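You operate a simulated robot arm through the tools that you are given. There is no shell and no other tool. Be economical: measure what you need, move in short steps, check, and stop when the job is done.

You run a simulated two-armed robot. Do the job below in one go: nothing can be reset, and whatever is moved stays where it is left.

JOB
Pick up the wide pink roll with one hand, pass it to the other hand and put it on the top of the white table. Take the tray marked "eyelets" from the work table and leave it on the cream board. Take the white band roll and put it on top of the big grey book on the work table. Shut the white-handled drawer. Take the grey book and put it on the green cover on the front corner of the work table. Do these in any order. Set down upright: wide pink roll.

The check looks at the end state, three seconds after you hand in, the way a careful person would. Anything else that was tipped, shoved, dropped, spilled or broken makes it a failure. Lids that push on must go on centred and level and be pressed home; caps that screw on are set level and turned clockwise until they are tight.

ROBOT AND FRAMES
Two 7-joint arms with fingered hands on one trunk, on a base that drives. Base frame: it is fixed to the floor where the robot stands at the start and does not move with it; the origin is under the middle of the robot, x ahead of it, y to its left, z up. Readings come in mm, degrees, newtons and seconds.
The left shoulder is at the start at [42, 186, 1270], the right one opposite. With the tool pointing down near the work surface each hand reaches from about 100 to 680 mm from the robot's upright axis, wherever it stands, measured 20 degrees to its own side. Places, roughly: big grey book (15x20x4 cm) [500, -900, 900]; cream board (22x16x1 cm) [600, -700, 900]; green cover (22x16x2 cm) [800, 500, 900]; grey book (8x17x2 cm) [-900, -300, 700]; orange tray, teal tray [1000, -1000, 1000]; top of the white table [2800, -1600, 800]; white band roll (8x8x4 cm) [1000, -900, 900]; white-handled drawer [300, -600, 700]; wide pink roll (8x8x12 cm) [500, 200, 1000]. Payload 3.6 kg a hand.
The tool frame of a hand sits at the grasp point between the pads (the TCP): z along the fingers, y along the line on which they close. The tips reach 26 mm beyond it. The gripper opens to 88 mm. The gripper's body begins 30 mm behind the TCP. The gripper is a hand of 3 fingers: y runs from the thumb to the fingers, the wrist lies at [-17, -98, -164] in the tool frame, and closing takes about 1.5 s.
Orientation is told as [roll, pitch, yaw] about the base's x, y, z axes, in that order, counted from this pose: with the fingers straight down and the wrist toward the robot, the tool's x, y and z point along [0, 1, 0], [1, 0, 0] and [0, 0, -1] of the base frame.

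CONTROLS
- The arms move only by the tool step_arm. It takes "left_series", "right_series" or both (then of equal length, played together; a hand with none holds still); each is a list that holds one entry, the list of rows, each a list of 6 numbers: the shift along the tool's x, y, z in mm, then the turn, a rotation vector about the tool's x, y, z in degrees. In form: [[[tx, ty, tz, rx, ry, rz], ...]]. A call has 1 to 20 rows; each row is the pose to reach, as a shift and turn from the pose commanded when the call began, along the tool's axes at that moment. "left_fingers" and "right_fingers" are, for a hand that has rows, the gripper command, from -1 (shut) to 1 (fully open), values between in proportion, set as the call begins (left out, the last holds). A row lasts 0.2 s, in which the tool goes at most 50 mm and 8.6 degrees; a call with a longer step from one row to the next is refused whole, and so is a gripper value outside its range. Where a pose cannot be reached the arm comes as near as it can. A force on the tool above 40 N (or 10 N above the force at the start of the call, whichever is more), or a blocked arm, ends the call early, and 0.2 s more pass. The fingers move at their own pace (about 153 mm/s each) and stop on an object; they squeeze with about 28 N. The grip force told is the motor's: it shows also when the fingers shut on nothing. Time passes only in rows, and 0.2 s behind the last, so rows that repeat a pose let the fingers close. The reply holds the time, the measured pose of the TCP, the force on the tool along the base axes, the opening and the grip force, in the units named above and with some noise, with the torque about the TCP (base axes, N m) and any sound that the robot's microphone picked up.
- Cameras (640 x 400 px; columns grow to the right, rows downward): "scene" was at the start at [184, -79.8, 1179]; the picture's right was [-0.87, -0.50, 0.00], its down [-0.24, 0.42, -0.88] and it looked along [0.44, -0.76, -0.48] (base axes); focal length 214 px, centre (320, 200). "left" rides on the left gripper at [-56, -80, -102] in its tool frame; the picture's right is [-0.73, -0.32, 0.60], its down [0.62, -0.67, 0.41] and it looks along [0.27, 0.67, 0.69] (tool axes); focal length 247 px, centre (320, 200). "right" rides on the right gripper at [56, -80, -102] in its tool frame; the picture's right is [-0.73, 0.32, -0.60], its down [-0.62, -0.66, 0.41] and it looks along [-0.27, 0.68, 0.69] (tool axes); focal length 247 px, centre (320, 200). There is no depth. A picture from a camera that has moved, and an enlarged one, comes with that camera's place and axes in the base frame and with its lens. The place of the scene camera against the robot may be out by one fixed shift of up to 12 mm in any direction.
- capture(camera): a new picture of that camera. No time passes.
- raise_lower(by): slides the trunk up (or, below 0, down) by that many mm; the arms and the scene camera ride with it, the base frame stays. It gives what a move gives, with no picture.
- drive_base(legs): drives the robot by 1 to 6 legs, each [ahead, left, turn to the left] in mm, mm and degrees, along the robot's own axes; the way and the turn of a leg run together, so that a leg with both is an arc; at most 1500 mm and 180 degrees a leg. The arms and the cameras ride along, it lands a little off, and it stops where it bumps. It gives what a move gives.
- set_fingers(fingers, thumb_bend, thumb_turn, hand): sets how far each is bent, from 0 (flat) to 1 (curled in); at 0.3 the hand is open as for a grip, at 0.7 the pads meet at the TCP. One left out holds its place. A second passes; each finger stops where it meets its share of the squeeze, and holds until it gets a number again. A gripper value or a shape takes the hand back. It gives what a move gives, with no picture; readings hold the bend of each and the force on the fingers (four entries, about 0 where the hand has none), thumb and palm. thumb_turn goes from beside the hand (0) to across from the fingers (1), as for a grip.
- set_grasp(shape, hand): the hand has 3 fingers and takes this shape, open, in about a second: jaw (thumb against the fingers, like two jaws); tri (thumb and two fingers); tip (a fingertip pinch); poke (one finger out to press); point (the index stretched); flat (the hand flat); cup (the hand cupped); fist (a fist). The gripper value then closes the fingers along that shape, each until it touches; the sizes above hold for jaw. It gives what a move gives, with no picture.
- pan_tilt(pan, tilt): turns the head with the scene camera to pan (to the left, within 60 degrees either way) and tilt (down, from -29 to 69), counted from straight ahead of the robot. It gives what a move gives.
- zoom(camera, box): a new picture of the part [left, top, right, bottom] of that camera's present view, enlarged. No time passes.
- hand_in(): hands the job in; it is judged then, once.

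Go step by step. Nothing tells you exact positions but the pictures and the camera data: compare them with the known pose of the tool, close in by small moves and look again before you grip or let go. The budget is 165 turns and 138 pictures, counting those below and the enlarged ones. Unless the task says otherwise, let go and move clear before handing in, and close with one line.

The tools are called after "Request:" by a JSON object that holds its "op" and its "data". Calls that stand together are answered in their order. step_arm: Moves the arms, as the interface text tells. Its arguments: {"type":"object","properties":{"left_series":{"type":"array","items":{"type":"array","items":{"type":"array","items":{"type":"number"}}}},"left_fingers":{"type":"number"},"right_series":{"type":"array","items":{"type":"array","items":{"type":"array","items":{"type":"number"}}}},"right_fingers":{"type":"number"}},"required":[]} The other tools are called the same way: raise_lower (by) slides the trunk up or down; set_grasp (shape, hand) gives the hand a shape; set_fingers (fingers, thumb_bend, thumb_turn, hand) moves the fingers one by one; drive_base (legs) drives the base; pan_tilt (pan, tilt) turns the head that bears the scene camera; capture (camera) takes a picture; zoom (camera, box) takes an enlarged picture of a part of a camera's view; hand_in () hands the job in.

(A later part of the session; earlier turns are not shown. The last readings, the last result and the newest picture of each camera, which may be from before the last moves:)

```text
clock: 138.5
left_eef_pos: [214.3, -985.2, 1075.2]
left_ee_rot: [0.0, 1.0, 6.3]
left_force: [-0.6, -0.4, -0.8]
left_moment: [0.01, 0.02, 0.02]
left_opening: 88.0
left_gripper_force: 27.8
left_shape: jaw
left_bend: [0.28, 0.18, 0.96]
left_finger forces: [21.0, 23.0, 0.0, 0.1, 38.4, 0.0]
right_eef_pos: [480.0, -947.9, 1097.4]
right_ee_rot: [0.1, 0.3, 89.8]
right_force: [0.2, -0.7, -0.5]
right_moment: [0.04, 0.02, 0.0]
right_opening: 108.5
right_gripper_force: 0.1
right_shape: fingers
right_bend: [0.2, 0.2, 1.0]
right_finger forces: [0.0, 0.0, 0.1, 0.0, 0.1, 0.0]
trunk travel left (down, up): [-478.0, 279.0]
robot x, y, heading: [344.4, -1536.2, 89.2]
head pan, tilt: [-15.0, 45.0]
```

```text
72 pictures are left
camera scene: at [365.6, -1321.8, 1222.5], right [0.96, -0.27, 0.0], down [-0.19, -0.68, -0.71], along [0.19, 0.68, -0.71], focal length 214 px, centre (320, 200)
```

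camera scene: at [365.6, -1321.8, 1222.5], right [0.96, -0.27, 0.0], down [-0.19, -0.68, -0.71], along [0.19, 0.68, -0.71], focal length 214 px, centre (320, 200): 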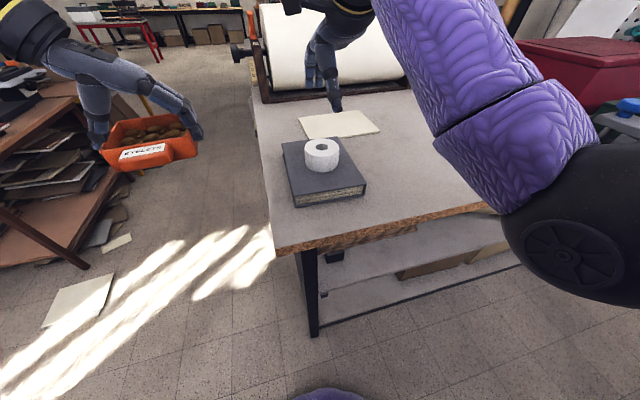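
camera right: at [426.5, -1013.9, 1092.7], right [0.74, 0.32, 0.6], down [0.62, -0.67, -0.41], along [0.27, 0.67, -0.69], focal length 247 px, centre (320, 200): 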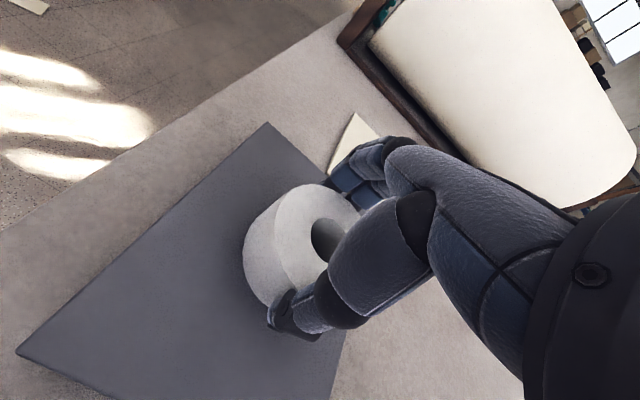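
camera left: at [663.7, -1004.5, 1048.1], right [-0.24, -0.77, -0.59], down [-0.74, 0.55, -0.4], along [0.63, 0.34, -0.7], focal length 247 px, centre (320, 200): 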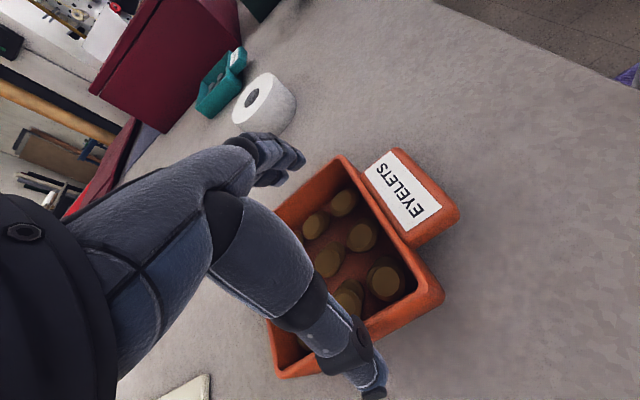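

The band roll sits on the book. Now I drive round to the front with the tray to reach the cream board (centre ≈[608,-715]).

Request:
{"op": "step_arm", "data": {"right_series": [[[0, -20, -30, 0, 0, 0], [0, -50, -50, 0, 0, 0]]]}}

Request:
{"op": "drive_base", "data": {"legs": [[0, 600, 0], [0, 0, -89], [0, 690, 0]]}}

Request:
{"op": "pan_tilt", "data": {"pan": 15, "tilt": 40}}

Request:
{"op": "capture", "data": {"camera": "scene"}}

```text
clock: 139.1
left_eef_pos: [214.2, -985.7, 1075.6]
left_ee_rot: [0.1, 1.0, 6.2]
left_force: [0.2, 0.3, -1.4]
left_moment: [-0.02, -0.03, -0.01]
left_opening: 88.4
left_gripper_force: 28.7
left_shape: jaw
left_bend: [0.28, 0.18, 0.96]
left_finger forces: [21.1, 22.9, 0.0, 0.0, 38.5, 0.0]
right_eef_pos: [482.1, -997.5, 1146.7]
right_ee_rot: [0.1, 0.2, 89.7]
right_force: [0.1, 0.9, -1.0]
right_moment: [0.03, -0.03, -0.03]
right_opening: 108.6
right_gripper_force: 0.0
right_shape: fingers
right_bend: [0.2, 0.2, 1.0]
right_finger forces: [0.0, 0.0, 0.0, 0.1, 0.0, 0.1]
trunk travel left (down, up): [-478.0, 279.0]
robot x, y, heading: [346.8, -1533.8, 89.3]
head pan, tilt: [-15.0, 45.0]
```

```text
clock: 149.8
left_eef_pos: [289.9, -688.0, 1075.5]
left_ee_rot: [0.0, 0.9, -82.8]
left_force: [-0.5, 1.1, -1.3]
left_moment: [0.0, -0.03, 0.03]
left_opening: 88.2
left_gripper_force: 28.0
left_shape: jaw
left_bend: [0.28, 0.18, 0.96]
left_finger forces: [20.7, 22.5, 0.0, 0.1, 37.6, 0.0]
right_eef_pos: [283.0, -956.7, 1145.5]
right_ee_rot: [0.1, 0.3, 0.7]
right_force: [0.7, -0.1, 0.2]
right_moment: [0.0, 0.0, -0.02]
right_opening: 108.5
right_gripper_force: 0.0
right_shape: fingers
right_bend: [0.2, 0.2, 1.0]
right_finger forces: [0.1, 0.0, 0.0, 0.0, 0.1, 0.1]
trunk travel left (down, up): [-478.0, 279.0]
robot x, y, heading: [-259.6, -831.2, 0.3]
head pan, tilt: [-15.0, 45.0]
```

```text
clock: 150.7
left_eef_pos: [290.9, -689.2, 1075.6]
left_ee_rot: [0.0, 0.9, -82.8]
left_force: [0.2, 0.2, -1.2]
left_moment: [0.0, -0.02, 0.05]
left_opening: 88.0
left_gripper_force: 28.0
left_shape: jaw
left_bend: [0.28, 0.18, 0.96]
left_finger forces: [20.7, 22.6, 0.1, 0.0, 37.6, 0.1]
right_eef_pos: [283.3, -957.8, 1145.9]
right_ee_rot: [-0.1, 0.3, 0.7]
right_force: [-0.3, 0.6, 0.6]
right_moment: [-0.01, -0.01, -0.01]
right_opening: 108.4
right_gripper_force: 0.0
right_shape: fingers
right_bend: [0.2, 0.2, 1.0]
right_finger forces: [0.0, 0.0, 0.1, 0.0, 0.0, 0.0]
trunk travel left (down, up): [-478.0, 279.0]
robot x, y, heading: [-260.1, -830.6, 0.4]
head pan, tilt: [15.0, 40.0]
```

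```text
71 pictures are left
camera scene: at [-43.0, -808.0, 1229.8], right [0.26, -0.96, 0.0], down [-0.62, -0.17, -0.77], along [0.74, 0.2, -0.64], focal length 214 px, centre (320, 200)
```

scene: 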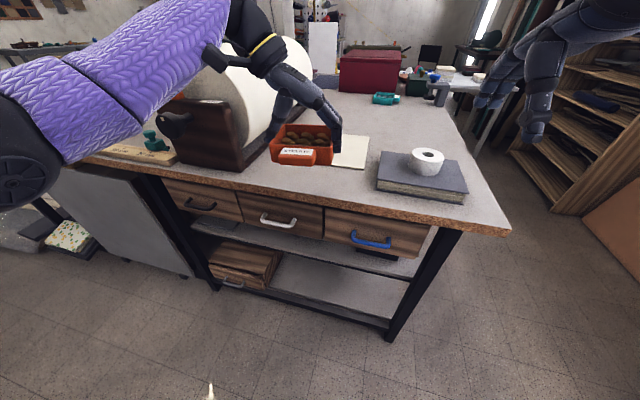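

Clear of the holder by enough. Drive ahead 280 and slightly right.

Request:
{"op": "drive_base", "data": {"legs": [[280, -28, 0]]}}

Request:
{"op": "capture", "data": {"camera": "scene"}}

Request:
{"op": "capture", "data": {"camera": "left"}}

```text
clock: 152.7
left_eef_pos: [575.6, -717.3, 1075.7]
left_ee_rot: [0.1, 1.0, -83.0]
left_force: [-0.5, -0.7, -2.1]
left_moment: [0.0, 0.01, -0.04]
left_opening: 87.8
left_gripper_force: 28.2
left_shape: jaw
left_bend: [0.28, 0.18, 0.96]
left_finger forces: [20.7, 22.5, 0.0, 0.1, 37.4, 0.0]
right_eef_pos: [568.1, -985.7, 1144.6]
right_ee_rot: [0.1, 0.5, 0.6]
right_force: [-0.2, -0.7, 0.5]
right_moment: [-0.03, -0.02, 0.02]
right_opening: 108.4
right_gripper_force: 0.1
right_shape: fingers
right_bend: [0.2, 0.2, 1.0]
right_finger forces: [0.0, 0.1, 0.0, 0.0, 0.0, 0.0]
trunk travel left (down, up): [-478.0, 279.0]
robot x, y, heading: [23.3, -856.7, 0.3]
head pan, tilt: [15.0, 40.0]
```

```text
70 pictures are left
camera scene: at [242.4, -835.6, 1229.6], right [0.26, -0.96, 0.0], down [-0.62, -0.17, -0.77], along [0.74, 0.2, -0.64], focal length 214 px, centre (320, 200)
```

scene: 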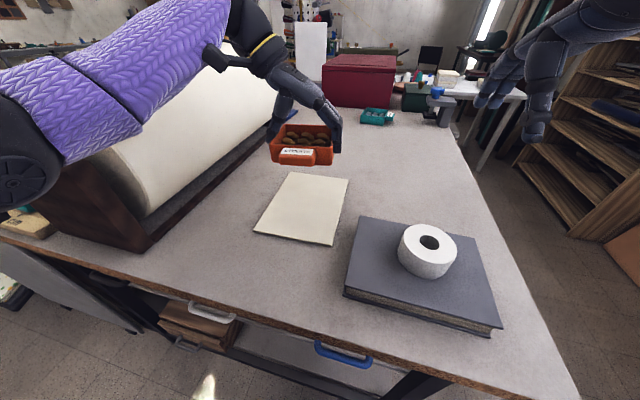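

```text
69 pictures are left
camera left: at [509.9, -646.3, 1179.0], right [-0.77, 0.24, -0.59], down [0.54, 0.74, -0.4], along [0.35, -0.63, -0.7], focal length 247 px, centre (320, 200)
```

left: 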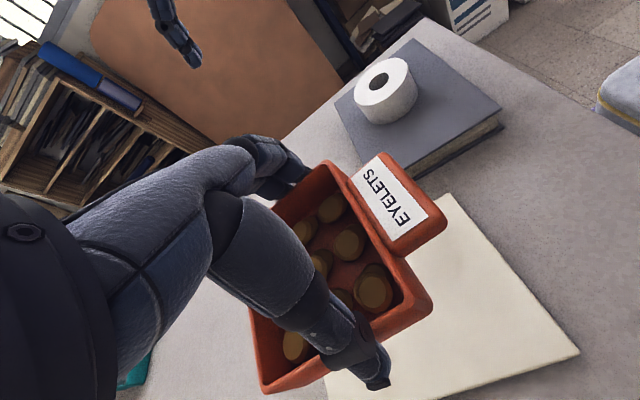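

Board centre ≈(592,-709). Align and lower to just above it.

Request:
{"op": "step_arm", "data": {"left_series": [[[9, -2, 0, 0, 0, 0], [18, -5, 10, 0, 0, 0], [18, -5, 40, 0, 0, 0], [18, -5, 75, 0, 0, 0], [18, -5, 100, 0, 0, 0], [18, -5, 118, 0, 0, 0]]]}}

Request:
{"op": "zoom", "data": {"camera": "scene", "box": [220, 90, 420, 260]}}

```text
clock: 154.1
left_eef_pos: [591.8, -708.6, 957.6]
left_ee_rot: [0.1, 1.1, -82.9]
left_force: [0.1, -0.5, -1.3]
left_moment: [0.02, -0.01, 0.01]
left_opening: 87.7
left_gripper_force: 27.7
left_shape: jaw
left_bend: [0.28, 0.18, 0.96]
left_finger forces: [20.6, 22.4, 0.0, 0.0, 37.4, 0.0]
right_eef_pos: [568.3, -985.3, 1145.7]
right_ee_rot: [0.0, 0.4, 0.6]
right_force: [0.1, -0.3, -0.2]
right_moment: [-0.04, 0.01, 0.01]
right_opening: 108.5
right_gripper_force: 0.1
right_shape: fingers
right_bend: [0.2, 0.2, 1.0]
right_finger forces: [0.1, 0.0, 0.0, 0.0, 0.1, 0.0]
trunk travel left (down, up): [-478.0, 279.0]
robot x, y, heading: [24.4, -855.2, 0.3]
head pan, tilt: [15.0, 40.0]
```

```text
2.35 times, centred on (320, 175) of scene
camera zoom: at [241.5, -835.5, 1229.7], right [0.26, -0.96, 0.0], down [-0.62, -0.17, -0.77], along [0.74, 0.2, -0.64], focal length 505 px, centre (320, 259)
```

zoom: 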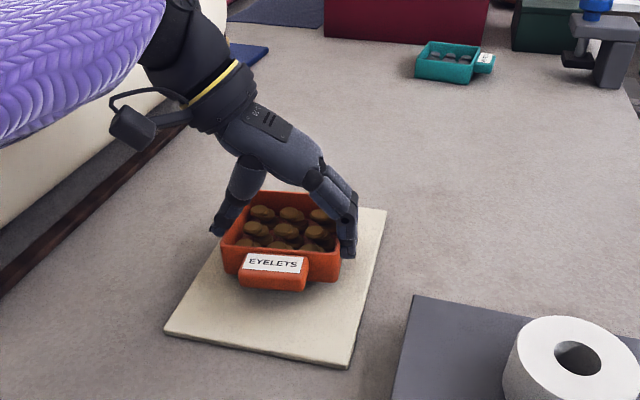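

Shift 15 mm toward me and lower until contact.

Request:
{"op": "step_arm", "data": {"left_series": [[[-15, 0, 0, 0, 0, 0], [-15, 0, 4, 0, 0, 0], [-15, 0, 7, 0, 0, 0], [-15, 0, 9, 0, 0, 0], [-15, 0, 9, 0, 0, 0]]]}}

Request:
{"op": "step_arm", "data": {"left_series": [[[0, 0, 2, 0, 0, 0], [0, 0, 3, 0, 0, 0], [0, 0, 3, 0, 0, 0]]]}}

Request:
{"op": "zoom", "data": {"camera": "scene", "box": [220, 90, 420, 260]}}

```text
clock: 155.3
left_eef_pos: [576.8, -708.9, 950.3]
left_ee_rot: [0.0, 1.0, -82.9]
left_force: [-0.3, 0.2, -2.0]
left_moment: [-0.03, -0.02, 0.0]
left_opening: 88.2
left_gripper_force: 28.2
left_shape: jaw
left_bend: [0.29, 0.18, 0.96]
left_finger forces: [20.8, 22.4, 0.0, 0.0, 37.3, 0.0]
right_eef_pos: [566.8, -985.1, 1145.1]
right_ee_rot: [0.0, 0.3, 0.5]
right_force: [0.2, 0.4, -0.5]
right_moment: [0.0, -0.03, -0.03]
right_opening: 108.3
right_gripper_force: 0.2
right_shape: fingers
right_bend: [0.2, 0.2, 1.0]
right_finger forces: [0.0, 0.0, 0.1, 0.0, 0.0, 0.0]
trunk travel left (down, up): [-478.0, 279.0]
robot x, y, heading: [28.4, -852.6, 0.3]
head pan, tilt: [15.0, 40.0]
```

```text
clock: 156.1
left_eef_pos: [577.8, -710.3, 946.7]
left_ee_rot: [0.1, 1.1, -82.9]
left_force: [1.9, 1.1, 4.6]
left_moment: [0.31, 0.0, -0.05]
left_opening: 87.9
left_gripper_force: 27.8
left_shape: jaw
left_bend: [0.29, 0.18, 0.96]
left_finger forces: [20.8, 22.9, 0.1, 0.0, 41.0, 0.0]
right_eef_pos: [566.0, -985.4, 1145.7]
right_ee_rot: [0.0, 0.2, 0.5]
right_force: [0.8, -0.4, -0.2]
right_moment: [0.04, 0.0, -0.03]
right_opening: 108.6
right_gripper_force: 0.0
right_shape: fingers
right_bend: [0.2, 0.2, 1.0]
right_finger forces: [0.0, 0.1, 0.0, 0.0, 0.0, 0.1]
trunk travel left (down, up): [-478.0, 279.0]
robot x, y, heading: [24.9, -863.4, -0.0]
head pan, tilt: [15.0, 40.0]
```

```text
2.35 times, centred on (320, 175) of scene
camera zoom: at [241.0, -835.5, 1229.9], right [0.26, -0.96, 0.0], down [-0.62, -0.17, -0.77], along [0.74, 0.2, -0.64], focal length 505 px, centre (320, 259)
```

zoom: 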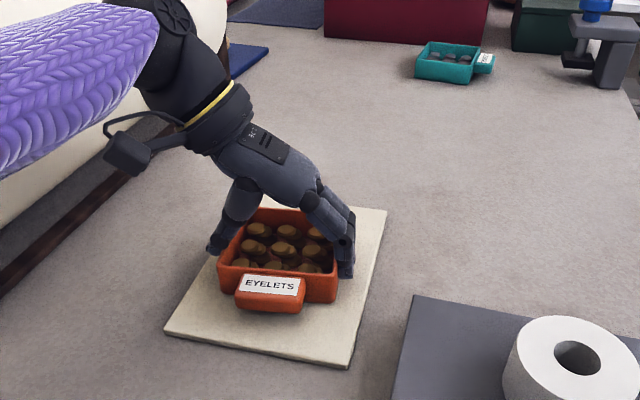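

Tray is on the board. Press 1 mm more, then open just enough and lift straight up.

Request:
{"op": "step_arm", "data": {"left_series": [[[0, 0, 1.5, 0, 0, 0], [0, 0, 1.5, 0, 0, 0]]]}}

Request:
{"op": "set_fingers", "data": {"hand": "left", "fingers": 0.17, "thumb_bend": 0.13}}

Request:
{"op": "zoom", "data": {"camera": "scene", "box": [220, 90, 420, 260]}}

```text
clock: 156.7
left_eef_pos: [576.9, -710.2, 946.4]
left_ee_rot: [0.3, 0.9, -82.8]
left_force: [1.7, 0.7, 12.6]
left_moment: [0.77, 0.11, -0.03]
left_opening: 87.9
left_gripper_force: 27.7
left_shape: jaw
left_bend: [0.29, 0.17, 0.96]
left_finger forces: [20.7, 22.9, 0.0, 0.0, 45.4, 0.1]
right_eef_pos: [566.3, -984.8, 1146.0]
right_ee_rot: [0.2, 0.2, 0.5]
right_force: [-0.8, 0.1, -0.2]
right_moment: [0.02, 0.0, -0.02]
right_opening: 108.6
right_gripper_force: 0.1
right_shape: fingers
right_bend: [0.2, 0.2, 1.0]
right_finger forces: [0.1, 0.0, 0.0, 0.1, 0.0, 0.0]
trunk travel left (down, up): [-478.0, 279.0]
robot x, y, heading: [23.1, -858.2, -0.0]
head pan, tilt: [15.0, 40.0]
```

```text
clock: 157.7
left_eef_pos: [574.5, -710.4, 943.7]
left_ee_rot: [0.0, 0.9, -82.9]
left_force: [-1.2, 1.3, 1.5]
left_moment: [0.08, 0.0, 0.03]
left_opening: 118.5
left_gripper_force: 1.3
left_shape: fingers
left_bend: [0.17, 0.11, 0.99]
left_finger forces: [0.1, 0.0, 0.0, 0.0, 2.3, 0.0]
right_eef_pos: [566.5, -985.2, 1145.2]
right_ee_rot: [-0.1, 0.3, 0.5]
right_force: [0.1, -0.3, 0.3]
right_moment: [0.02, 0.02, -0.02]
right_opening: 108.7
right_gripper_force: 0.1
right_shape: fingers
right_bend: [0.2, 0.2, 1.0]
right_finger forces: [0.1, 0.0, 0.0, 0.0, 0.0, 0.0]
trunk travel left (down, up): [-478.0, 279.0]
robot x, y, heading: [24.6, -852.0, 0.3]
head pan, tilt: [15.0, 40.0]
```

```text
2.35 times, centred on (320, 175) of scene
camera zoom: at [240.9, -835.4, 1229.8], right [0.26, -0.96, 0.0], down [-0.62, -0.17, -0.77], along [0.74, 0.2, -0.64], focal length 505 px, centre (320, 259)
```

zoom: 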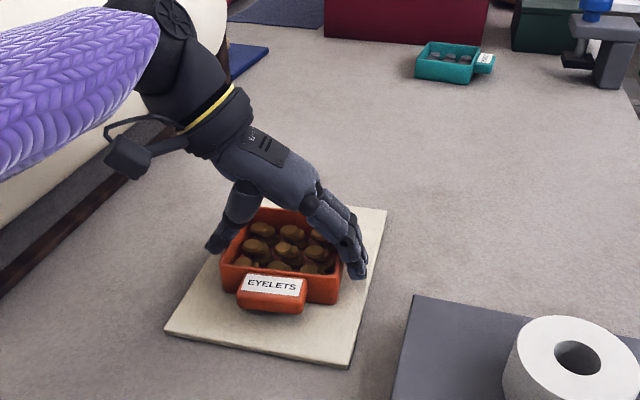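

Released. Lift straight up, and move clear.

Request:
{"op": "step_arm", "data": {"left_series": [[[0, 0, -8, 0, 0, 0], [0, 0, -20, 0, 0, 0], [0, 0, -45, 0, 0, 0], [0, 0, -85, 0, 0, 0], [0, 0, -125, 0, 0, 0], [0, 0, -165, 0, 0, 0]]]}}

Request:
{"op": "capture", "data": {"camera": "scene"}}

```text
clock: 159.1
left_eef_pos: [577.0, -713.2, 1112.4]
left_ee_rot: [0.0, 1.0, -82.8]
left_force: [0.1, 0.2, -0.5]
left_moment: [0.01, 0.01, -0.03]
left_opening: 117.7
left_gripper_force: 0.1
left_shape: fingers
left_bend: [0.17, 0.13, 1.0]
left_finger forces: [0.0, 0.0, 0.0, 0.0, 0.0, 0.1]
right_eef_pos: [567.6, -983.8, 1144.3]
right_ee_rot: [0.1, 0.3, 0.6]
right_force: [0.0, 0.4, -0.1]
right_moment: [-0.01, 0.01, -0.02]
right_opening: 108.7
right_gripper_force: 0.1
right_shape: fingers
right_bend: [0.2, 0.2, 1.0]
right_finger forces: [0.1, 0.0, 0.0, 0.0, 0.0, 0.0]
trunk travel left (down, up): [-478.0, 279.0]
robot x, y, heading: [27.9, -855.1, 0.2]
head pan, tilt: [15.0, 40.0]
```

```text
65 pictures are left
camera scene: at [241.1, -835.7, 1229.8], right [0.26, -0.96, 0.0], down [-0.62, -0.17, -0.77], along [0.74, 0.2, -0.64], focal length 214 px, centre (320, 200)
```

scene: 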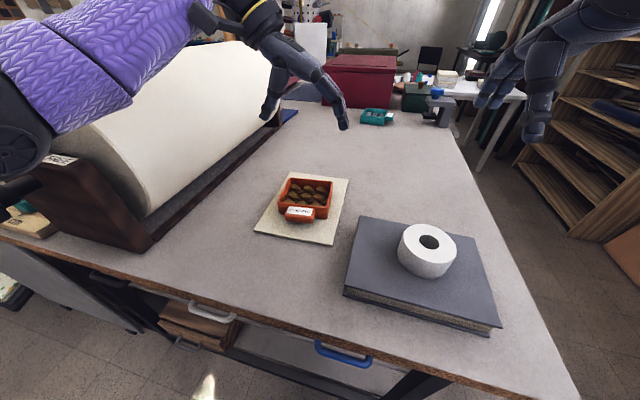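

Tray, band roll and drawer are done. Next the grey book: back off, turn around to the cart behind.

Request:
{"op": "drive_base", "data": {"legs": [[-330, 0, 0], [0, 0, -180], [0, -420, 0]]}}

Request:
{"op": "pan_tilt", "data": {"pan": 0, "tilt": 40}}

Request:
{"op": "capture", "data": {"camera": "scene"}}

```text
clock: 170.9
left_eef_pos: [-845.6, -563.3, 1111.1]
left_ee_rot: [0.0, 1.0, 95.2]
left_force: [0.0, 0.0, -0.3]
left_moment: [-0.02, 0.0, 0.0]
left_opening: 117.4
left_gripper_force: 0.0
left_shape: fingers
left_bend: [0.17, 0.13, 1.0]
left_finger forces: [0.0, 0.0, 0.1, 0.0, 0.0, 0.1]
right_eef_pos: [-827.9, -293.3, 1144.7]
right_ee_rot: [0.1, 0.3, 178.7]
right_force: [0.0, 0.7, 0.9]
right_moment: [0.02, 0.0, -0.02]
right_opening: 108.7
right_gripper_force: 0.1
right_shape: fingers
right_bend: [0.2, 0.2, 1.0]
right_finger forces: [0.0, 0.0, 0.0, 0.1, 0.1, 0.0]
trunk travel left (down, up): [-478.0, 279.0]
robot x, y, heading: [-290.0, -439.0, 178.3]
head pan, tilt: [15.0, 40.0]
```

```text
clock: 171.7
left_eef_pos: [-846.6, -564.3, 1111.5]
left_ee_rot: [0.0, 1.0, 95.3]
left_force: [0.4, 0.9, 0.2]
left_moment: [0.0, -0.01, 0.01]
left_opening: 117.7
left_gripper_force: 0.0
left_shape: fingers
left_bend: [0.17, 0.13, 1.0]
left_finger forces: [0.1, 0.1, 0.1, 0.0, 0.0, 0.1]
right_eef_pos: [-827.3, -294.3, 1145.7]
right_ee_rot: [0.0, 0.3, 178.6]
right_force: [-0.3, 1.3, 0.8]
right_moment: [0.01, -0.02, 0.04]
right_opening: 108.5
right_gripper_force: 0.0
right_shape: fingers
right_bend: [0.2, 0.2, 1.0]
right_finger forces: [0.0, 0.0, 0.1, 0.0, 0.0, 0.1]
trunk travel left (down, up): [-478.0, 279.0]
robot x, y, heading: [-289.8, -440.1, 178.4]
head pan, tilt: [0.0, 40.0]
```

```text
64 pictures are left
camera scene: at [-517.0, -433.1, 1229.8], right [0.03, 1.0, 0.0], down [0.64, -0.02, -0.77], along [-0.77, 0.02, -0.64], focal length 214 px, centre (320, 200)
```

scene: 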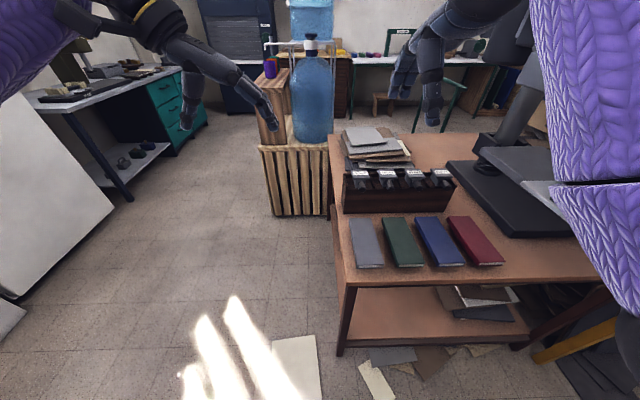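

Request:
{"op": "zoom", "data": {"camera": "scene", "box": [320, 160, 520, 290]}}

```text
3.08 times, centred on (420, 225) of scene
camera zoom: at [-517.0, -433.1, 1229.8], right [0.03, 1.0, 0.0], down [0.64, -0.02, -0.77], along [-0.77, 0.02, -0.64], focal length 660 px, centre (12, 123)
```

zoom: 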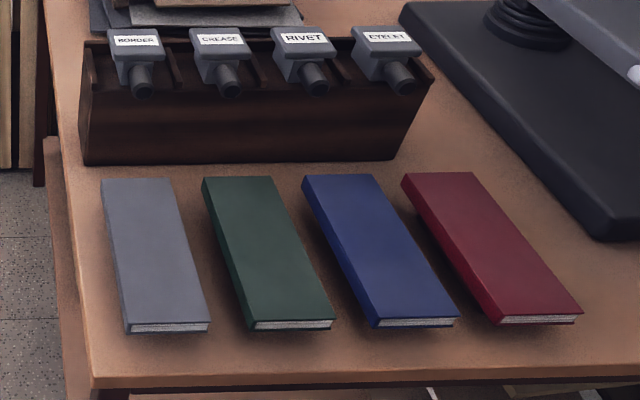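

Request:
{"op": "capture", "data": {"camera": "right"}}

Request:
{"op": "capture", "data": {"camera": "left"}}

```text
62 pictures are left
camera right: at [-748.1, -352.3, 1248.9], right [-0.3, 0.74, 0.6], down [0.68, 0.61, -0.41], along [-0.67, 0.28, -0.69], focal length 247 px, centre (320, 200)
```

right: 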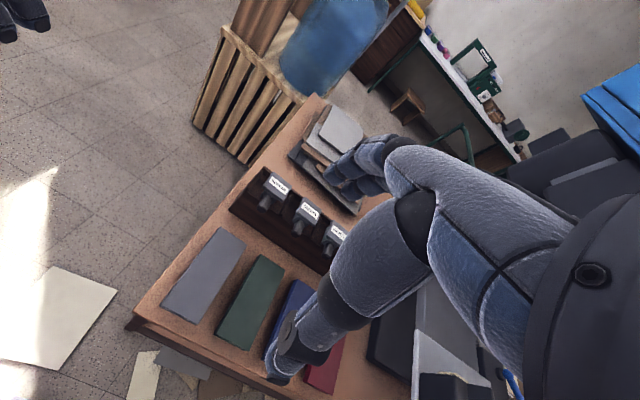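

```text
61 pictures are left
camera left: at [-783.2, -637.0, 1214.9], right [0.76, -0.26, -0.59], down [-0.56, -0.73, -0.4], along [-0.33, 0.64, -0.7], focal length 247 px, centre (320, 200)
```

left: 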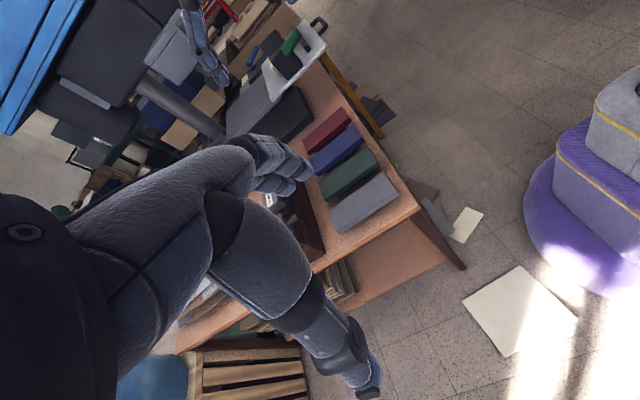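

Grey book: centre ≈(-912,-296), top z≈747. I tuck the right arm, shift so the left hand (already in the right orientation) is over it, and lower the trunk.

Request:
{"op": "step_arm", "data": {"right_series": [[[0, -40, -10, 0, 0, 0], [0, -80, -20, 0, 0, 0], [0, -120, -40, 0, 0, 0], [0, -160, -60, 0, 0, 0], [0, -200, -80, 0, 0, 0]]]}}

Request:
{"op": "drive_base", "data": {"legs": [[50, -268, 0]]}}

Request:
{"op": "raise_lower", "data": {"by": -150}}

Request:
{"op": "capture", "data": {"camera": "scene"}}

Request:
{"op": "capture", "data": {"camera": "left"}}

```text
clock: 172.6
left_eef_pos: [-846.0, -563.8, 1111.6]
left_ee_rot: [0.0, 1.0, 95.3]
left_force: [0.3, -0.2, -0.2]
left_moment: [0.0, -0.01, 0.01]
left_opening: 117.8
left_gripper_force: 0.1
left_shape: fingers
left_bend: [0.17, 0.13, 1.0]
left_finger forces: [0.0, 0.0, 0.0, 0.0, 0.0, 0.1]
right_eef_pos: [-735.2, -240.7, 1189.3]
right_ee_rot: [-7.7, -5.4, 174.3]
right_force: [-0.6, -0.1, -0.1]
right_moment: [-0.01, -0.04, 0.02]
right_opening: 108.7
right_gripper_force: 0.1
right_shape: fingers
right_bend: [0.2, 0.2, 1.0]
right_finger forces: [0.1, 0.0, 0.0, 0.1, 0.1, 0.0]
right hand out of reach, approached as far as the arm can: row 3, 4
trunk travel left (down, up): [-478.0, 279.0]
robot x, y, heading: [-291.5, -436.4, 178.4]
head pan, tilt: [0.0, 40.0]
stopped in row 4 (right hand): the arm was blocked; the commanded pose is now the measured one
```

```text
clock: 174.5
left_eef_pos: [-886.9, -292.3, 1111.9]
left_ee_rot: [0.0, 1.0, 95.2]
left_force: [-0.2, 0.6, -0.5]
left_moment: [-0.02, -0.01, -0.01]
left_opening: 117.7
left_gripper_force: 0.2
left_shape: fingers
left_bend: [0.17, 0.13, 1.0]
left_finger forces: [0.1, 0.0, 0.0, 0.0, 0.0, 0.0]
right_eef_pos: [-776.4, 31.2, 1189.7]
right_ee_rot: [-7.6, -5.3, 174.2]
right_force: [-0.3, 0.5, 0.9]
right_moment: [-0.01, -0.02, 0.02]
right_opening: 108.7
right_gripper_force: 0.1
right_shape: fingers
right_bend: [0.2, 0.2, 1.0]
right_finger forces: [0.1, 0.0, 0.0, 0.0, 0.1, 0.0]
trunk travel left (down, up): [-478.0, 279.0]
robot x, y, heading: [-330.6, -170.3, 178.4]
head pan, tilt: [0.0, 40.0]
```

```text
clock: 176.2
left_eef_pos: [-888.0, -294.3, 962.0]
left_ee_rot: [0.0, 1.0, 95.2]
left_force: [-0.1, -0.2, -0.4]
left_moment: [-0.01, 0.03, 0.0]
left_opening: 117.7
left_gripper_force: 0.0
left_shape: fingers
left_bend: [0.17, 0.13, 1.0]
left_finger forces: [0.0, 0.0, 0.0, 0.0, 0.0, 0.0]
right_eef_pos: [-777.1, 64.5, 1035.0]
right_ee_rot: [-13.6, -5.9, 172.0]
right_force: [0.6, -0.3, 0.4]
right_moment: [0.0, -0.03, -0.02]
right_opening: 108.8
right_gripper_force: 0.0
right_shape: fingers
right_bend: [0.2, 0.2, 1.0]
right_finger forces: [0.0, 0.0, 0.1, 0.1, 0.0, 0.0]
trunk travel left (down, up): [-328.0, 429.0]
robot x, y, heading: [-333.8, -167.1, 178.5]
head pan, tilt: [0.0, 40.0]
```

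```text
60 pictures are left
camera scene: at [-574.0, -162.1, 1070.9], right [0.03, 1.0, 0.0], down [0.64, -0.02, -0.77], along [-0.77, 0.02, -0.64], focal length 214 px, centre (320, 200)
```

scene: 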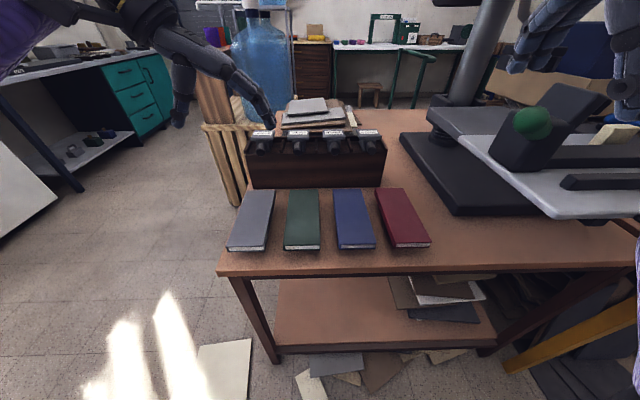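

```text
59 pictures are left
camera left: at [-824.2, -366.4, 1065.6], right [0.76, -0.26, -0.59], down [-0.56, -0.73, -0.4], along [-0.33, 0.64, -0.7], focal length 247 px, centre (320, 200)
```

left: 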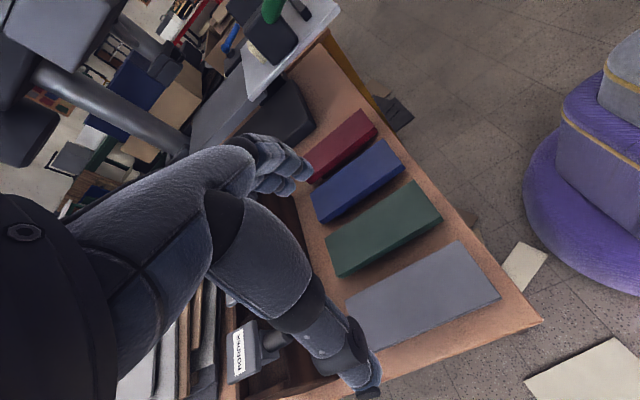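

Book's centred about (-906,-292) with a ~35 mm gap to the green one. I set the opening to ~98 mm, align, rotate 7°, and descend part way.

Request:
{"op": "set_fingers", "data": {"hand": "left", "fingers": 0.25, "thumb_bend": 0.25}}

Request:
{"op": "step_arm", "data": {"left_series": [[[9, 2, 20, 0, 0, 3.5], [18, 4, 50, 0, 0, 7], [18, 4, 85, 0, 0, 7], [18, 4, 120, 0, 0, 7], [18, 4, 145, 0, 0, 7]]]}}

Request:
{"op": "zoom", "data": {"camera": "scene", "box": [180, 110, 360, 270]}}

Request:
{"op": "capture", "data": {"camera": "left"}}

```text
clock: 177.2
left_eef_pos: [-886.9, -295.5, 961.0]
left_ee_rot: [0.0, 1.0, 95.2]
left_force: [-0.1, -0.2, 0.3]
left_moment: [-0.02, 0.0, 0.01]
left_opening: 99.4
left_gripper_force: 0.1
left_shape: fingers
left_bend: [0.25, 0.25, 1.0]
left_finger forces: [0.0, 0.1, 0.1, 0.0, 0.0, 0.0]
right_eef_pos: [-778.0, 62.1, 1034.4]
right_ee_rot: [-13.2, -6.2, 172.0]
right_force: [0.8, 0.2, 0.9]
right_moment: [-0.01, 0.0, -0.02]
right_opening: 109.0
right_gripper_force: 0.0
right_shape: fingers
right_bend: [0.2, 0.2, 1.0]
right_finger forces: [0.0, 0.1, 0.1, 0.0, 0.1, 0.1]
trunk travel left (down, up): [-328.0, 429.0]
robot x, y, heading: [-332.1, -168.3, 178.3]
head pan, tilt: [0.0, 40.0]
```

```text
clock: 178.4
left_eef_pos: [-904.9, -294.2, 816.9]
left_ee_rot: [0.0, 1.1, 88.2]
left_force: [0.9, 0.1, 0.1]
left_moment: [0.03, 0.0, 0.03]
left_opening: 99.5
left_gripper_force: 0.1
left_shape: fingers
left_bend: [0.25, 0.25, 1.0]
left_finger forces: [0.0, 0.0, 0.0, 0.1, 0.0, 0.1]
right_eef_pos: [-779.7, 63.6, 1037.2]
right_ee_rot: [-13.3, -6.4, 172.0]
right_force: [0.1, -0.6, 0.5]
right_moment: [0.01, 0.0, -0.04]
right_opening: 108.9
right_gripper_force: 0.1
right_shape: fingers
right_bend: [0.2, 0.2, 1.0]
right_finger forces: [0.0, 0.1, 0.0, 0.0, 0.1, 0.0]
trunk travel left (down, up): [-328.0, 429.0]
robot x, y, heading: [-334.0, -168.1, 178.4]
head pan, tilt: [0.0, 40.0]
```

```text
2.50 times, centred on (270, 190) of scene
camera zoom: at [-574.3, -162.2, 1070.6], right [0.03, 1.0, 0.0], down [0.64, -0.02, -0.77], along [-0.77, 0.02, -0.64], focal length 536 px, centre (445, 225)
```

zoom: 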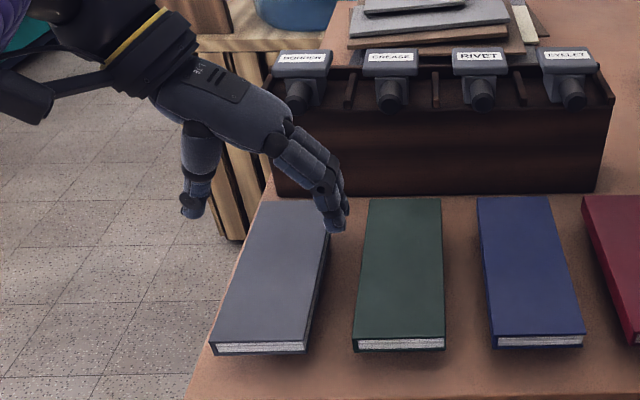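

```text
57 pictures are left
camera left: at [-850.6, -374.2, 920.2], right [0.72, -0.35, -0.59], down [-0.64, -0.65, -0.4], along [-0.25, 0.67, -0.7], focal length 247 px, centre (320, 200)
```

left: 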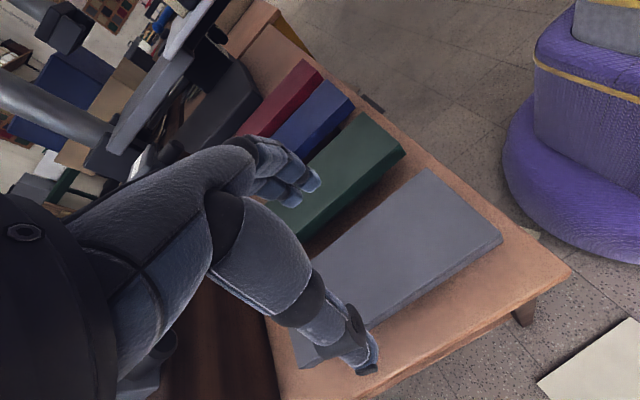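

Alignment good. Descend to z≈761 with care.

Request:
{"op": "step_arm", "data": {"left_series": [[[0, 1, 15, 0, 0, 0], [0, 1, 30, 0, 0, 0], [0, 1, 42, 0, 0, 0], [0, 1, 50, 0, 0, 0], [0, 1, 55, 0, 0, 0]]]}}

Request:
{"op": "zoom", "data": {"camera": "scene", "box": [180, 110, 360, 270]}}

```text
clock: 179.6
left_eef_pos: [-905.0, -293.6, 761.9]
left_ee_rot: [0.0, 0.9, 88.2]
left_force: [0.6, 0.5, -0.1]
left_moment: [-0.01, -0.03, 0.0]
left_opening: 99.5
left_gripper_force: 0.0
left_shape: fingers
left_bend: [0.25, 0.25, 1.0]
left_finger forces: [0.0, 0.0, 0.2, 0.1, 0.1, 0.0]
right_eef_pos: [-778.2, 62.8, 1037.2]
right_ee_rot: [-13.1, -6.5, 172.1]
right_force: [-0.3, -0.4, -0.2]
right_moment: [-0.01, 0.01, -0.01]
right_opening: 108.6
right_gripper_force: 0.1
right_shape: fingers
right_bend: [0.2, 0.2, 1.0]
right_finger forces: [0.0, 0.0, 0.0, 0.0, 0.0, 0.1]
trunk travel left (down, up): [-328.0, 429.0]
robot x, y, heading: [-331.9, -168.1, 178.5]
head pan, tilt: [0.0, 40.0]
```

```text
2.50 times, centred on (270, 190) of scene
camera zoom: at [-574.3, -162.1, 1070.6], right [0.03, 1.0, 0.0], down [0.64, -0.02, -0.77], along [-0.77, 0.02, -0.64], focal length 536 px, centre (445, 225)
```

zoom: 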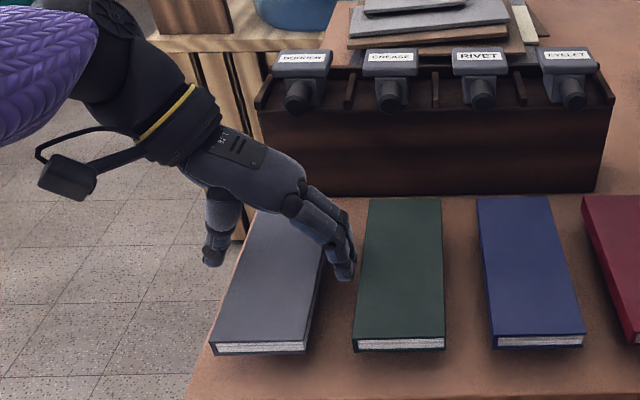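

Fingers are in the gap. Lower 4 mm more and close.

Request:
{"op": "step_arm", "data": {"left_series": [[[0, 0, 2, 0, 0, 0], [0, 0, 4, 0, 0, 0]]]}}

Request:
{"op": "step_arm", "data": {"left_series": [[[0, 0, 0, 0, 0, 0], [0, 0, 0, 0, 0, 0], [0, 0, 0, 0, 0, 0], [0, 0, 0, 0, 0, 0], [0, 0, 0, 0, 0, 0], [0, 0, 0, 0, 0, 0], [0, 0, 0, 0, 0, 0], [0, 0, 0, 0, 0, 0]]], "left_fingers": -1}}

Request:
{"op": "zoom", "data": {"camera": "scene", "box": [180, 110, 360, 270]}}

```text
clock: 180.2
left_eef_pos: [-906.6, -293.6, 758.5]
left_ee_rot: [-0.1, 1.0, 88.2]
left_force: [-0.1, 0.0, 0.3]
left_moment: [-0.02, 0.01, 0.03]
left_opening: 99.3
left_gripper_force: 0.2
left_shape: fingers
left_bend: [0.25, 0.25, 1.0]
left_finger forces: [0.0, 0.1, 0.0, 0.1, 0.0, 0.1]
right_eef_pos: [-779.1, 62.6, 1038.1]
right_ee_rot: [-13.1, -6.5, 172.1]
right_force: [-0.5, 0.0, -0.3]
right_moment: [0.0, 0.01, -0.01]
right_opening: 108.6
right_gripper_force: 0.1
right_shape: fingers
right_bend: [0.2, 0.2, 1.0]
right_finger forces: [0.1, 0.2, 0.0, 0.0, 0.1, 0.0]
trunk travel left (down, up): [-328.0, 429.0]
robot x, y, heading: [-331.6, -167.9, 178.1]
head pan, tilt: [0.0, 40.0]
```

```text
clock: 182.0
left_eef_pos: [-905.1, -294.1, 757.1]
left_ee_rot: [-0.1, 1.0, 88.2]
left_force: [1.0, 0.4, -0.6]
left_moment: [0.05, 0.02, -0.01]
left_opening: 63.9
left_gripper_force: 27.9
left_shape: jaw
left_bend: [0.35, 0.52, 0.99]
left_finger forces: [14.7, 10.8, 0.0, 0.0, 25.3, 0.0]
right_eef_pos: [-779.3, 62.3, 1037.9]
right_ee_rot: [-13.1, -6.6, 172.1]
right_force: [-0.6, 0.3, -1.1]
right_moment: [-0.01, -0.03, 0.02]
right_opening: 108.7
right_gripper_force: 0.1
right_shape: fingers
right_bend: [0.2, 0.2, 1.0]
right_finger forces: [0.1, 0.1, 0.0, 0.0, 0.0, 0.0]
trunk travel left (down, up): [-328.0, 429.0]
robot x, y, heading: [-331.2, -170.2, 178.4]
head pan, tilt: [0.0, 40.0]
```

```text
2.50 times, centred on (270, 190) of scene
camera zoom: at [-574.4, -162.2, 1070.6], right [0.03, 1.0, 0.0], down [0.64, -0.02, -0.77], along [-0.77, 0.02, -0.64], focal length 536 px, centre (445, 225)
```

zoom: 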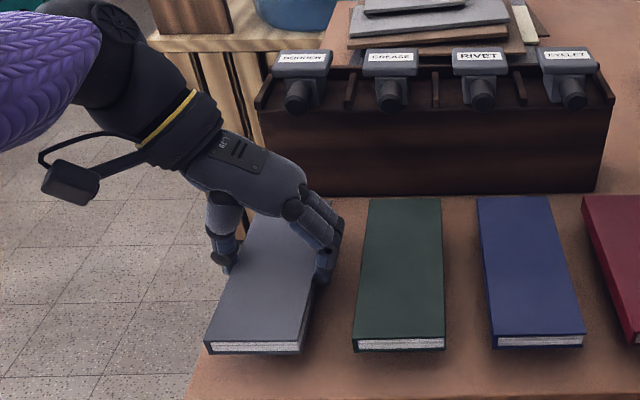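

Gripped. Lift slowly and check.

Request:
{"op": "step_arm", "data": {"left_series": [[[0, 0, -6, 0, 0, 0], [0, 0, -14, 0, 0, 0], [0, 0, -25, 0, 0, 0], [0, 0, -45, 0, 0, 0], [0, 0, -70, 0, 0, 0], [0, 0, -100, 0, 0, 0]]]}}

Request:
{"op": "capture", "data": {"camera": "scene"}}

```text
clock: 183.4
left_eef_pos: [-905.2, -291.8, 857.9]
left_ee_rot: [-0.1, 1.0, 88.2]
left_force: [0.1, 0.7, -1.9]
left_moment: [0.0, -0.01, 0.02]
left_opening: 63.9
left_gripper_force: 28.3
left_shape: jaw
left_bend: [0.35, 0.52, 0.99]
left_finger forces: [14.6, 11.0, 0.0, 0.0, 25.5, 0.1]
right_eef_pos: [-777.3, 61.5, 1039.2]
right_ee_rot: [-13.1, -6.5, 172.2]
right_force: [-0.1, 0.5, 0.5]
right_moment: [-0.03, -0.02, 0.0]
right_opening: 108.5
right_gripper_force: 0.1
right_shape: fingers
right_bend: [0.2, 0.2, 1.0]
right_finger forces: [0.1, 0.1, 0.0, 0.0, 0.0, 0.0]
trunk travel left (down, up): [-328.0, 429.0]
robot x, y, heading: [-330.1, -170.1, 178.4]
head pan, tilt: [0.0, 40.0]
```

```text
54 pictures are left
camera scene: at [-574.3, -162.1, 1070.6], right [0.03, 1.0, 0.0], down [0.64, -0.02, -0.77], along [-0.77, 0.02, -0.64], focal length 214 px, centre (320, 200)
```

scene: 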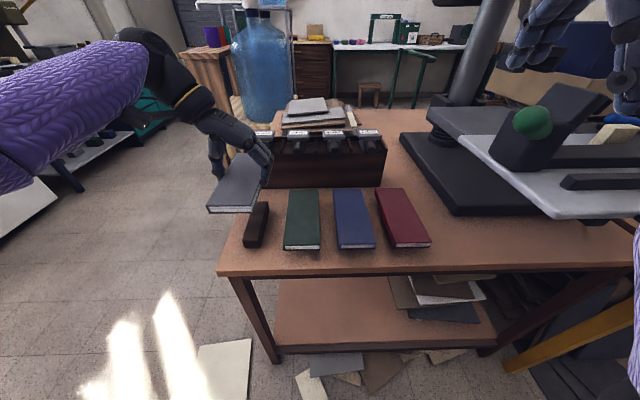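

The book is held. There is a dark bar where the book lay; let me look closer.

Request:
{"op": "zoom", "data": {"camera": "scene", "box": [190, 120, 340, 270]}}

Request:
{"op": "capture", "data": {"camera": "left"}}

```text
2.67 times, centred on (265, 195) of scene
camera zoom: at [-574.3, -162.1, 1070.6], right [0.03, 1.0, 0.0], down [0.64, -0.02, -0.77], along [-0.77, 0.02, -0.64], focal length 572 px, centre (467, 213)
```

zoom: 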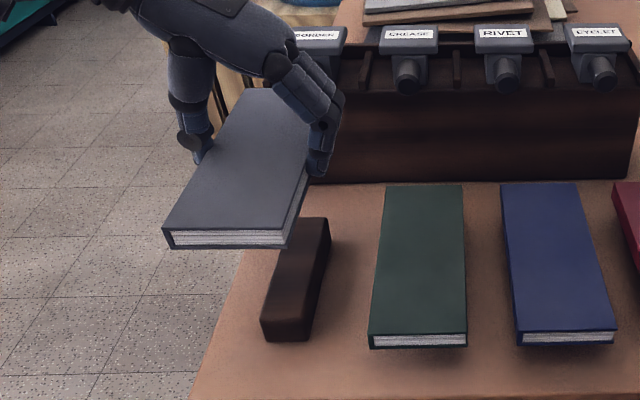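

```text
52 pictures are left
camera left: at [-851.8, -371.6, 961.8], right [0.73, -0.35, -0.59], down [-0.64, -0.65, -0.4], along [-0.25, 0.67, -0.7], focal length 247 px, centre (320, 200)
```

left: 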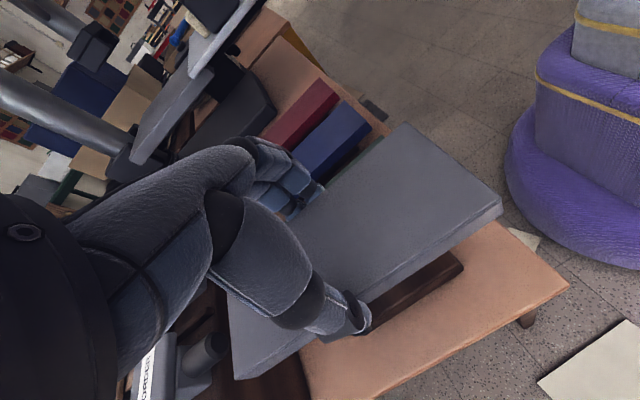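

The books rest on bearer bars, fine. I raise the grey book, back away from the cart, and then tuck the right arm to the hip so it clears the pink roll later.

Request:
{"op": "step_arm", "data": {"left_series": [[[0, 0, -40, 0, 0, 0], [0, 0, -80, 0, 0, 0], [0, 0, -120, 0, 0, 0], [0, 0, -155, 0, 0, 0]]]}}

Request:
{"op": "drive_base", "data": {"legs": [[-330, 0, 0]]}}

Request:
{"op": "step_arm", "data": {"right_series": [[[-19, -20, 5, 0.7, 1.5, -0.7], [-38, -40, 10, 1.4, 2.9, -1.4], [-57, -60, 15, 2.1, 4.4, -2.1], [-76, -80, 20, 2.9, 5.8, -2.7], [-95, -100, 25, 3.6, 7.3, -3.3], [-114, -120, 30, 4.3, 8.7, -4], [-133, -140, 35, 5, 10.2, -4.7], [-152, -160, 40, 5.8, 11.6, -5.3], [-170, -180, 45, 6.5, 13.1, -6]]]}}

```text
clock: 184.4
left_eef_pos: [-905.9, -288.9, 1012.3]
left_ee_rot: [-0.1, 0.9, 88.2]
left_force: [-1.2, -0.4, -1.3]
left_moment: [-0.04, -0.03, -0.03]
left_opening: 64.0
left_gripper_force: 27.5
left_shape: jaw
left_bend: [0.35, 0.52, 0.99]
left_finger forces: [14.6, 10.8, 0.0, 0.1, 25.4, 0.0]
right_eef_pos: [-779.4, 61.6, 1038.8]
right_ee_rot: [-13.1, -6.5, 172.2]
right_force: [-0.1, 0.1, -0.2]
right_moment: [0.0, 0.0, 0.04]
right_opening: 108.6
right_gripper_force: 0.0
right_shape: fingers
right_bend: [0.2, 0.2, 1.0]
right_finger forces: [0.0, 0.0, 0.0, 0.0, 0.0, 0.0]
trunk travel left (down, up): [-328.0, 429.0]
robot x, y, heading: [-333.2, -166.3, 178.3]
head pan, tilt: [0.0, 40.0]
```

```text
clock: 186.6
left_eef_pos: [-582.0, -295.8, 1012.1]
left_ee_rot: [0.1, 1.0, 87.8]
left_force: [-0.7, -0.9, -1.8]
left_moment: [-0.03, 0.01, 0.01]
left_opening: 64.0
left_gripper_force: 27.9
left_shape: jaw
left_bend: [0.35, 0.52, 0.99]
left_finger forces: [14.6, 11.0, 0.0, 0.0, 25.5, 0.0]
right_eef_pos: [-453.3, 53.3, 1040.3]
right_ee_rot: [-13.1, -6.6, 171.9]
right_force: [-0.6, 0.1, 0.4]
right_moment: [0.01, 0.07, -0.01]
right_opening: 108.7
right_gripper_force: 0.2
right_shape: fingers
right_bend: [0.2, 0.2, 1.0]
right_finger forces: [0.0, 0.1, 0.1, 0.0, 0.1, 0.1]
trunk travel left (down, up): [-328.0, 429.0]
robot x, y, heading: [-8.7, -178.0, 177.7]
head pan, tilt: [0.0, 40.0]
```

```text
clock: 187.3
left_eef_pos: [-582.1, -297.0, 1010.7]
left_ee_rot: [-0.1, 1.0, 87.9]
left_force: [0.2, -0.9, -0.9]
left_moment: [0.0, 0.01, 0.01]
left_opening: 64.0
left_gripper_force: 27.9
left_shape: jaw
left_bend: [0.35, 0.52, 0.99]
left_finger forces: [14.6, 11.0, 0.0, 0.0, 25.5, 0.0]
right_eef_pos: [-408.2, 133.0, 1033.6]
right_ee_rot: [-18.5, -5.5, 170.1]
right_force: [0.7, 0.5, 0.0]
right_moment: [0.0, 0.02, -0.01]
right_opening: 108.6
right_gripper_force: 0.1
right_shape: fingers
right_bend: [0.2, 0.2, 1.0]
right_finger forces: [0.0, 0.0, 0.0, 0.0, 0.0, 0.1]
right hand out of reach, approached as far as the arm can: row 2, 3
trunk travel left (down, up): [-328.0, 429.0]
robot x, y, heading: [-6.0, -180.6, 178.2]
head pan, tilt: [0.0, 40.0]
stopped in row 3 (right hand): the arm was blocked; the commanded pose is now the measured one
```

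Request:
{"op": "step_arm", "data": {"right_series": [[[0, 0, 40, 0, 0, 0], [0, 0, 80, 0, 0, 0], [0, 0, 120, 1, 3, 0], [-10, -10, 150, 2, 6, 0], [-20, -30, 170, 3, 9, -1], [-40, -50, 180, 4, 12, -2], [-60, -70, 180, 5, 15, -4], [-75, -90, 180, 5.5, 18.5, -6]]]}}

```text
clock: 189.1
left_eef_pos: [-582.4, -295.1, 1011.0]
left_ee_rot: [-0.1, 0.9, 87.8]
left_force: [-0.4, -0.3, -2.0]
left_moment: [-0.02, 0.04, 0.01]
left_opening: 64.2
left_gripper_force: 27.9
left_shape: jaw
left_bend: [0.35, 0.52, 0.99]
left_finger forces: [14.5, 11.0, 0.1, 0.0, 25.5, 0.1]
right_eef_pos: [-311.8, 244.9, 877.3]
right_ee_rot: [0.2, 0.8, 175.4]
right_force: [-0.6, -0.1, -0.2]
right_moment: [0.0, 0.0, 0.01]
right_opening: 108.8
right_gripper_force: 0.2
right_shape: fingers
right_bend: [0.2, 0.2, 1.0]
right_finger forces: [0.0, 0.0, 0.1, 0.1, 0.1, 0.1]
trunk travel left (down, up): [-328.0, 429.0]
robot x, y, heading: [-7.8, -181.2, 178.2]
head pan, tilt: [0.0, 40.0]
```

Now level. I raise the right hand above table level, then move along to y≈380, turn clockwise to face the table.

Request:
{"op": "step_arm", "data": {"right_series": [[[0, 0, -40, 0, 0, 0], [0, -10, -80, 0, 0, 0], [0, -20, -120, 0, 0, 0], [0, -30, -140, 0, 0, 0]]]}}

Request:
{"op": "drive_base", "data": {"legs": [[0, -560, 0], [110, 0, 0], [0, 0, -178]]}}

Request:
{"op": "pan_tilt", "data": {"pan": 10, "tilt": 35}}

Request:
{"op": "capture", "data": {"camera": "scene"}}

```text
clock: 190.1
left_eef_pos: [-582.8, -296.7, 1011.6]
left_ee_rot: [-0.1, 1.0, 87.8]
left_force: [-0.1, 0.1, -1.2]
left_moment: [-0.02, 0.0, -0.02]
left_opening: 64.0
left_gripper_force: 28.3
left_shape: jaw
left_bend: [0.35, 0.52, 0.99]
left_finger forces: [14.5, 11.0, 0.0, 0.0, 25.4, 0.1]
right_eef_pos: [-301.9, 262.8, 1016.9]
right_ee_rot: [0.2, 1.0, 175.4]
right_force: [0.2, -0.2, 0.9]
right_moment: [0.01, 0.0, 0.01]
right_opening: 108.7
right_gripper_force: 0.2
right_shape: fingers
right_bend: [0.2, 0.2, 1.0]
right_finger forces: [0.0, 0.0, 0.0, 0.1, 0.0, 0.1]
right hand out of reach, approached as far as the arm can: row 2, 3, 4
trunk travel left (down, up): [-328.0, 429.0]
robot x, y, heading: [-7.4, -175.7, 178.1]
head pan, tilt: [0.0, 40.0]
```

```text
clock: 198.3
left_eef_pos: [-166.9, 1031.9, 1009.9]
left_ee_rot: [0.0, 0.0, -9.1]
left_force: [-0.1, 1.0, -1.5]
left_moment: [0.01, -0.04, -0.01]
left_opening: 63.7
left_gripper_force: 28.1
left_shape: jaw
left_bend: [0.35, 0.52, 1.0]
left_finger forces: [13.8, 11.9, 0.0, 0.0, 25.7, 0.0]
right_eef_pos: [355.0, 684.1, 1025.8]
right_ee_rot: [-1.0, 0.9, 78.5]
right_force: [-0.1, -0.8, -0.4]
right_moment: [-0.01, -0.02, 0.02]
right_opening: 108.8
right_gripper_force: 0.0
right_shape: fingers
right_bend: [0.2, 0.2, 1.0]
right_finger forces: [0.1, 0.0, 0.1, 0.0, 0.0, 0.0]
trunk travel left (down, up): [-328.0, 429.0]
robot x, y, heading: [-103.9, 447.6, 80.9]
head pan, tilt: [0.0, 40.0]
stopped in leg 3: the robot was blocked; the commanded pose is now the measured one
```

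```text
clock: 199.0
left_eef_pos: [-165.7, 1032.6, 1010.4]
left_ee_rot: [0.2, -0.1, -9.0]
left_force: [-0.8, -0.3, -1.6]
left_moment: [0.03, -0.03, 0.0]
left_opening: 64.0
left_gripper_force: 27.9
left_shape: jaw
left_bend: [0.35, 0.52, 1.0]
left_finger forces: [13.7, 12.0, 0.0, 0.0, 25.7, 0.0]
right_eef_pos: [355.9, 684.3, 1024.6]
right_ee_rot: [-0.7, 1.2, 78.5]
right_force: [-0.6, -0.5, 0.2]
right_moment: [0.01, 0.0, 0.03]
right_opening: 109.3
right_gripper_force: 0.1
right_shape: fingers
right_bend: [0.2, 0.2, 1.0]
right_finger forces: [0.1, 0.1, 0.0, 0.0, 0.1, 0.1]
trunk travel left (down, up): [-328.0, 429.0]
robot x, y, heading: [-101.0, 448.4, 81.2]
head pan, tilt: [10.0, 35.0]
```

```text
51 pictures are left
camera scene: at [-102.8, 686.9, 1079.1], right [1.0, 0.02, 0.02], down [0.03, -0.57, -0.82], along [0.0, 0.82, -0.57], focal length 214 px, centre (320, 200)
```

scene: 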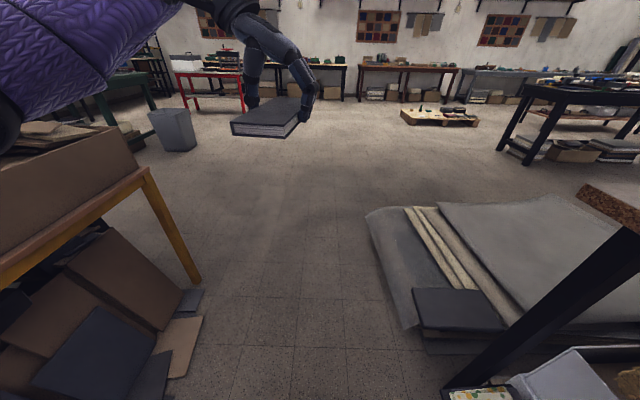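

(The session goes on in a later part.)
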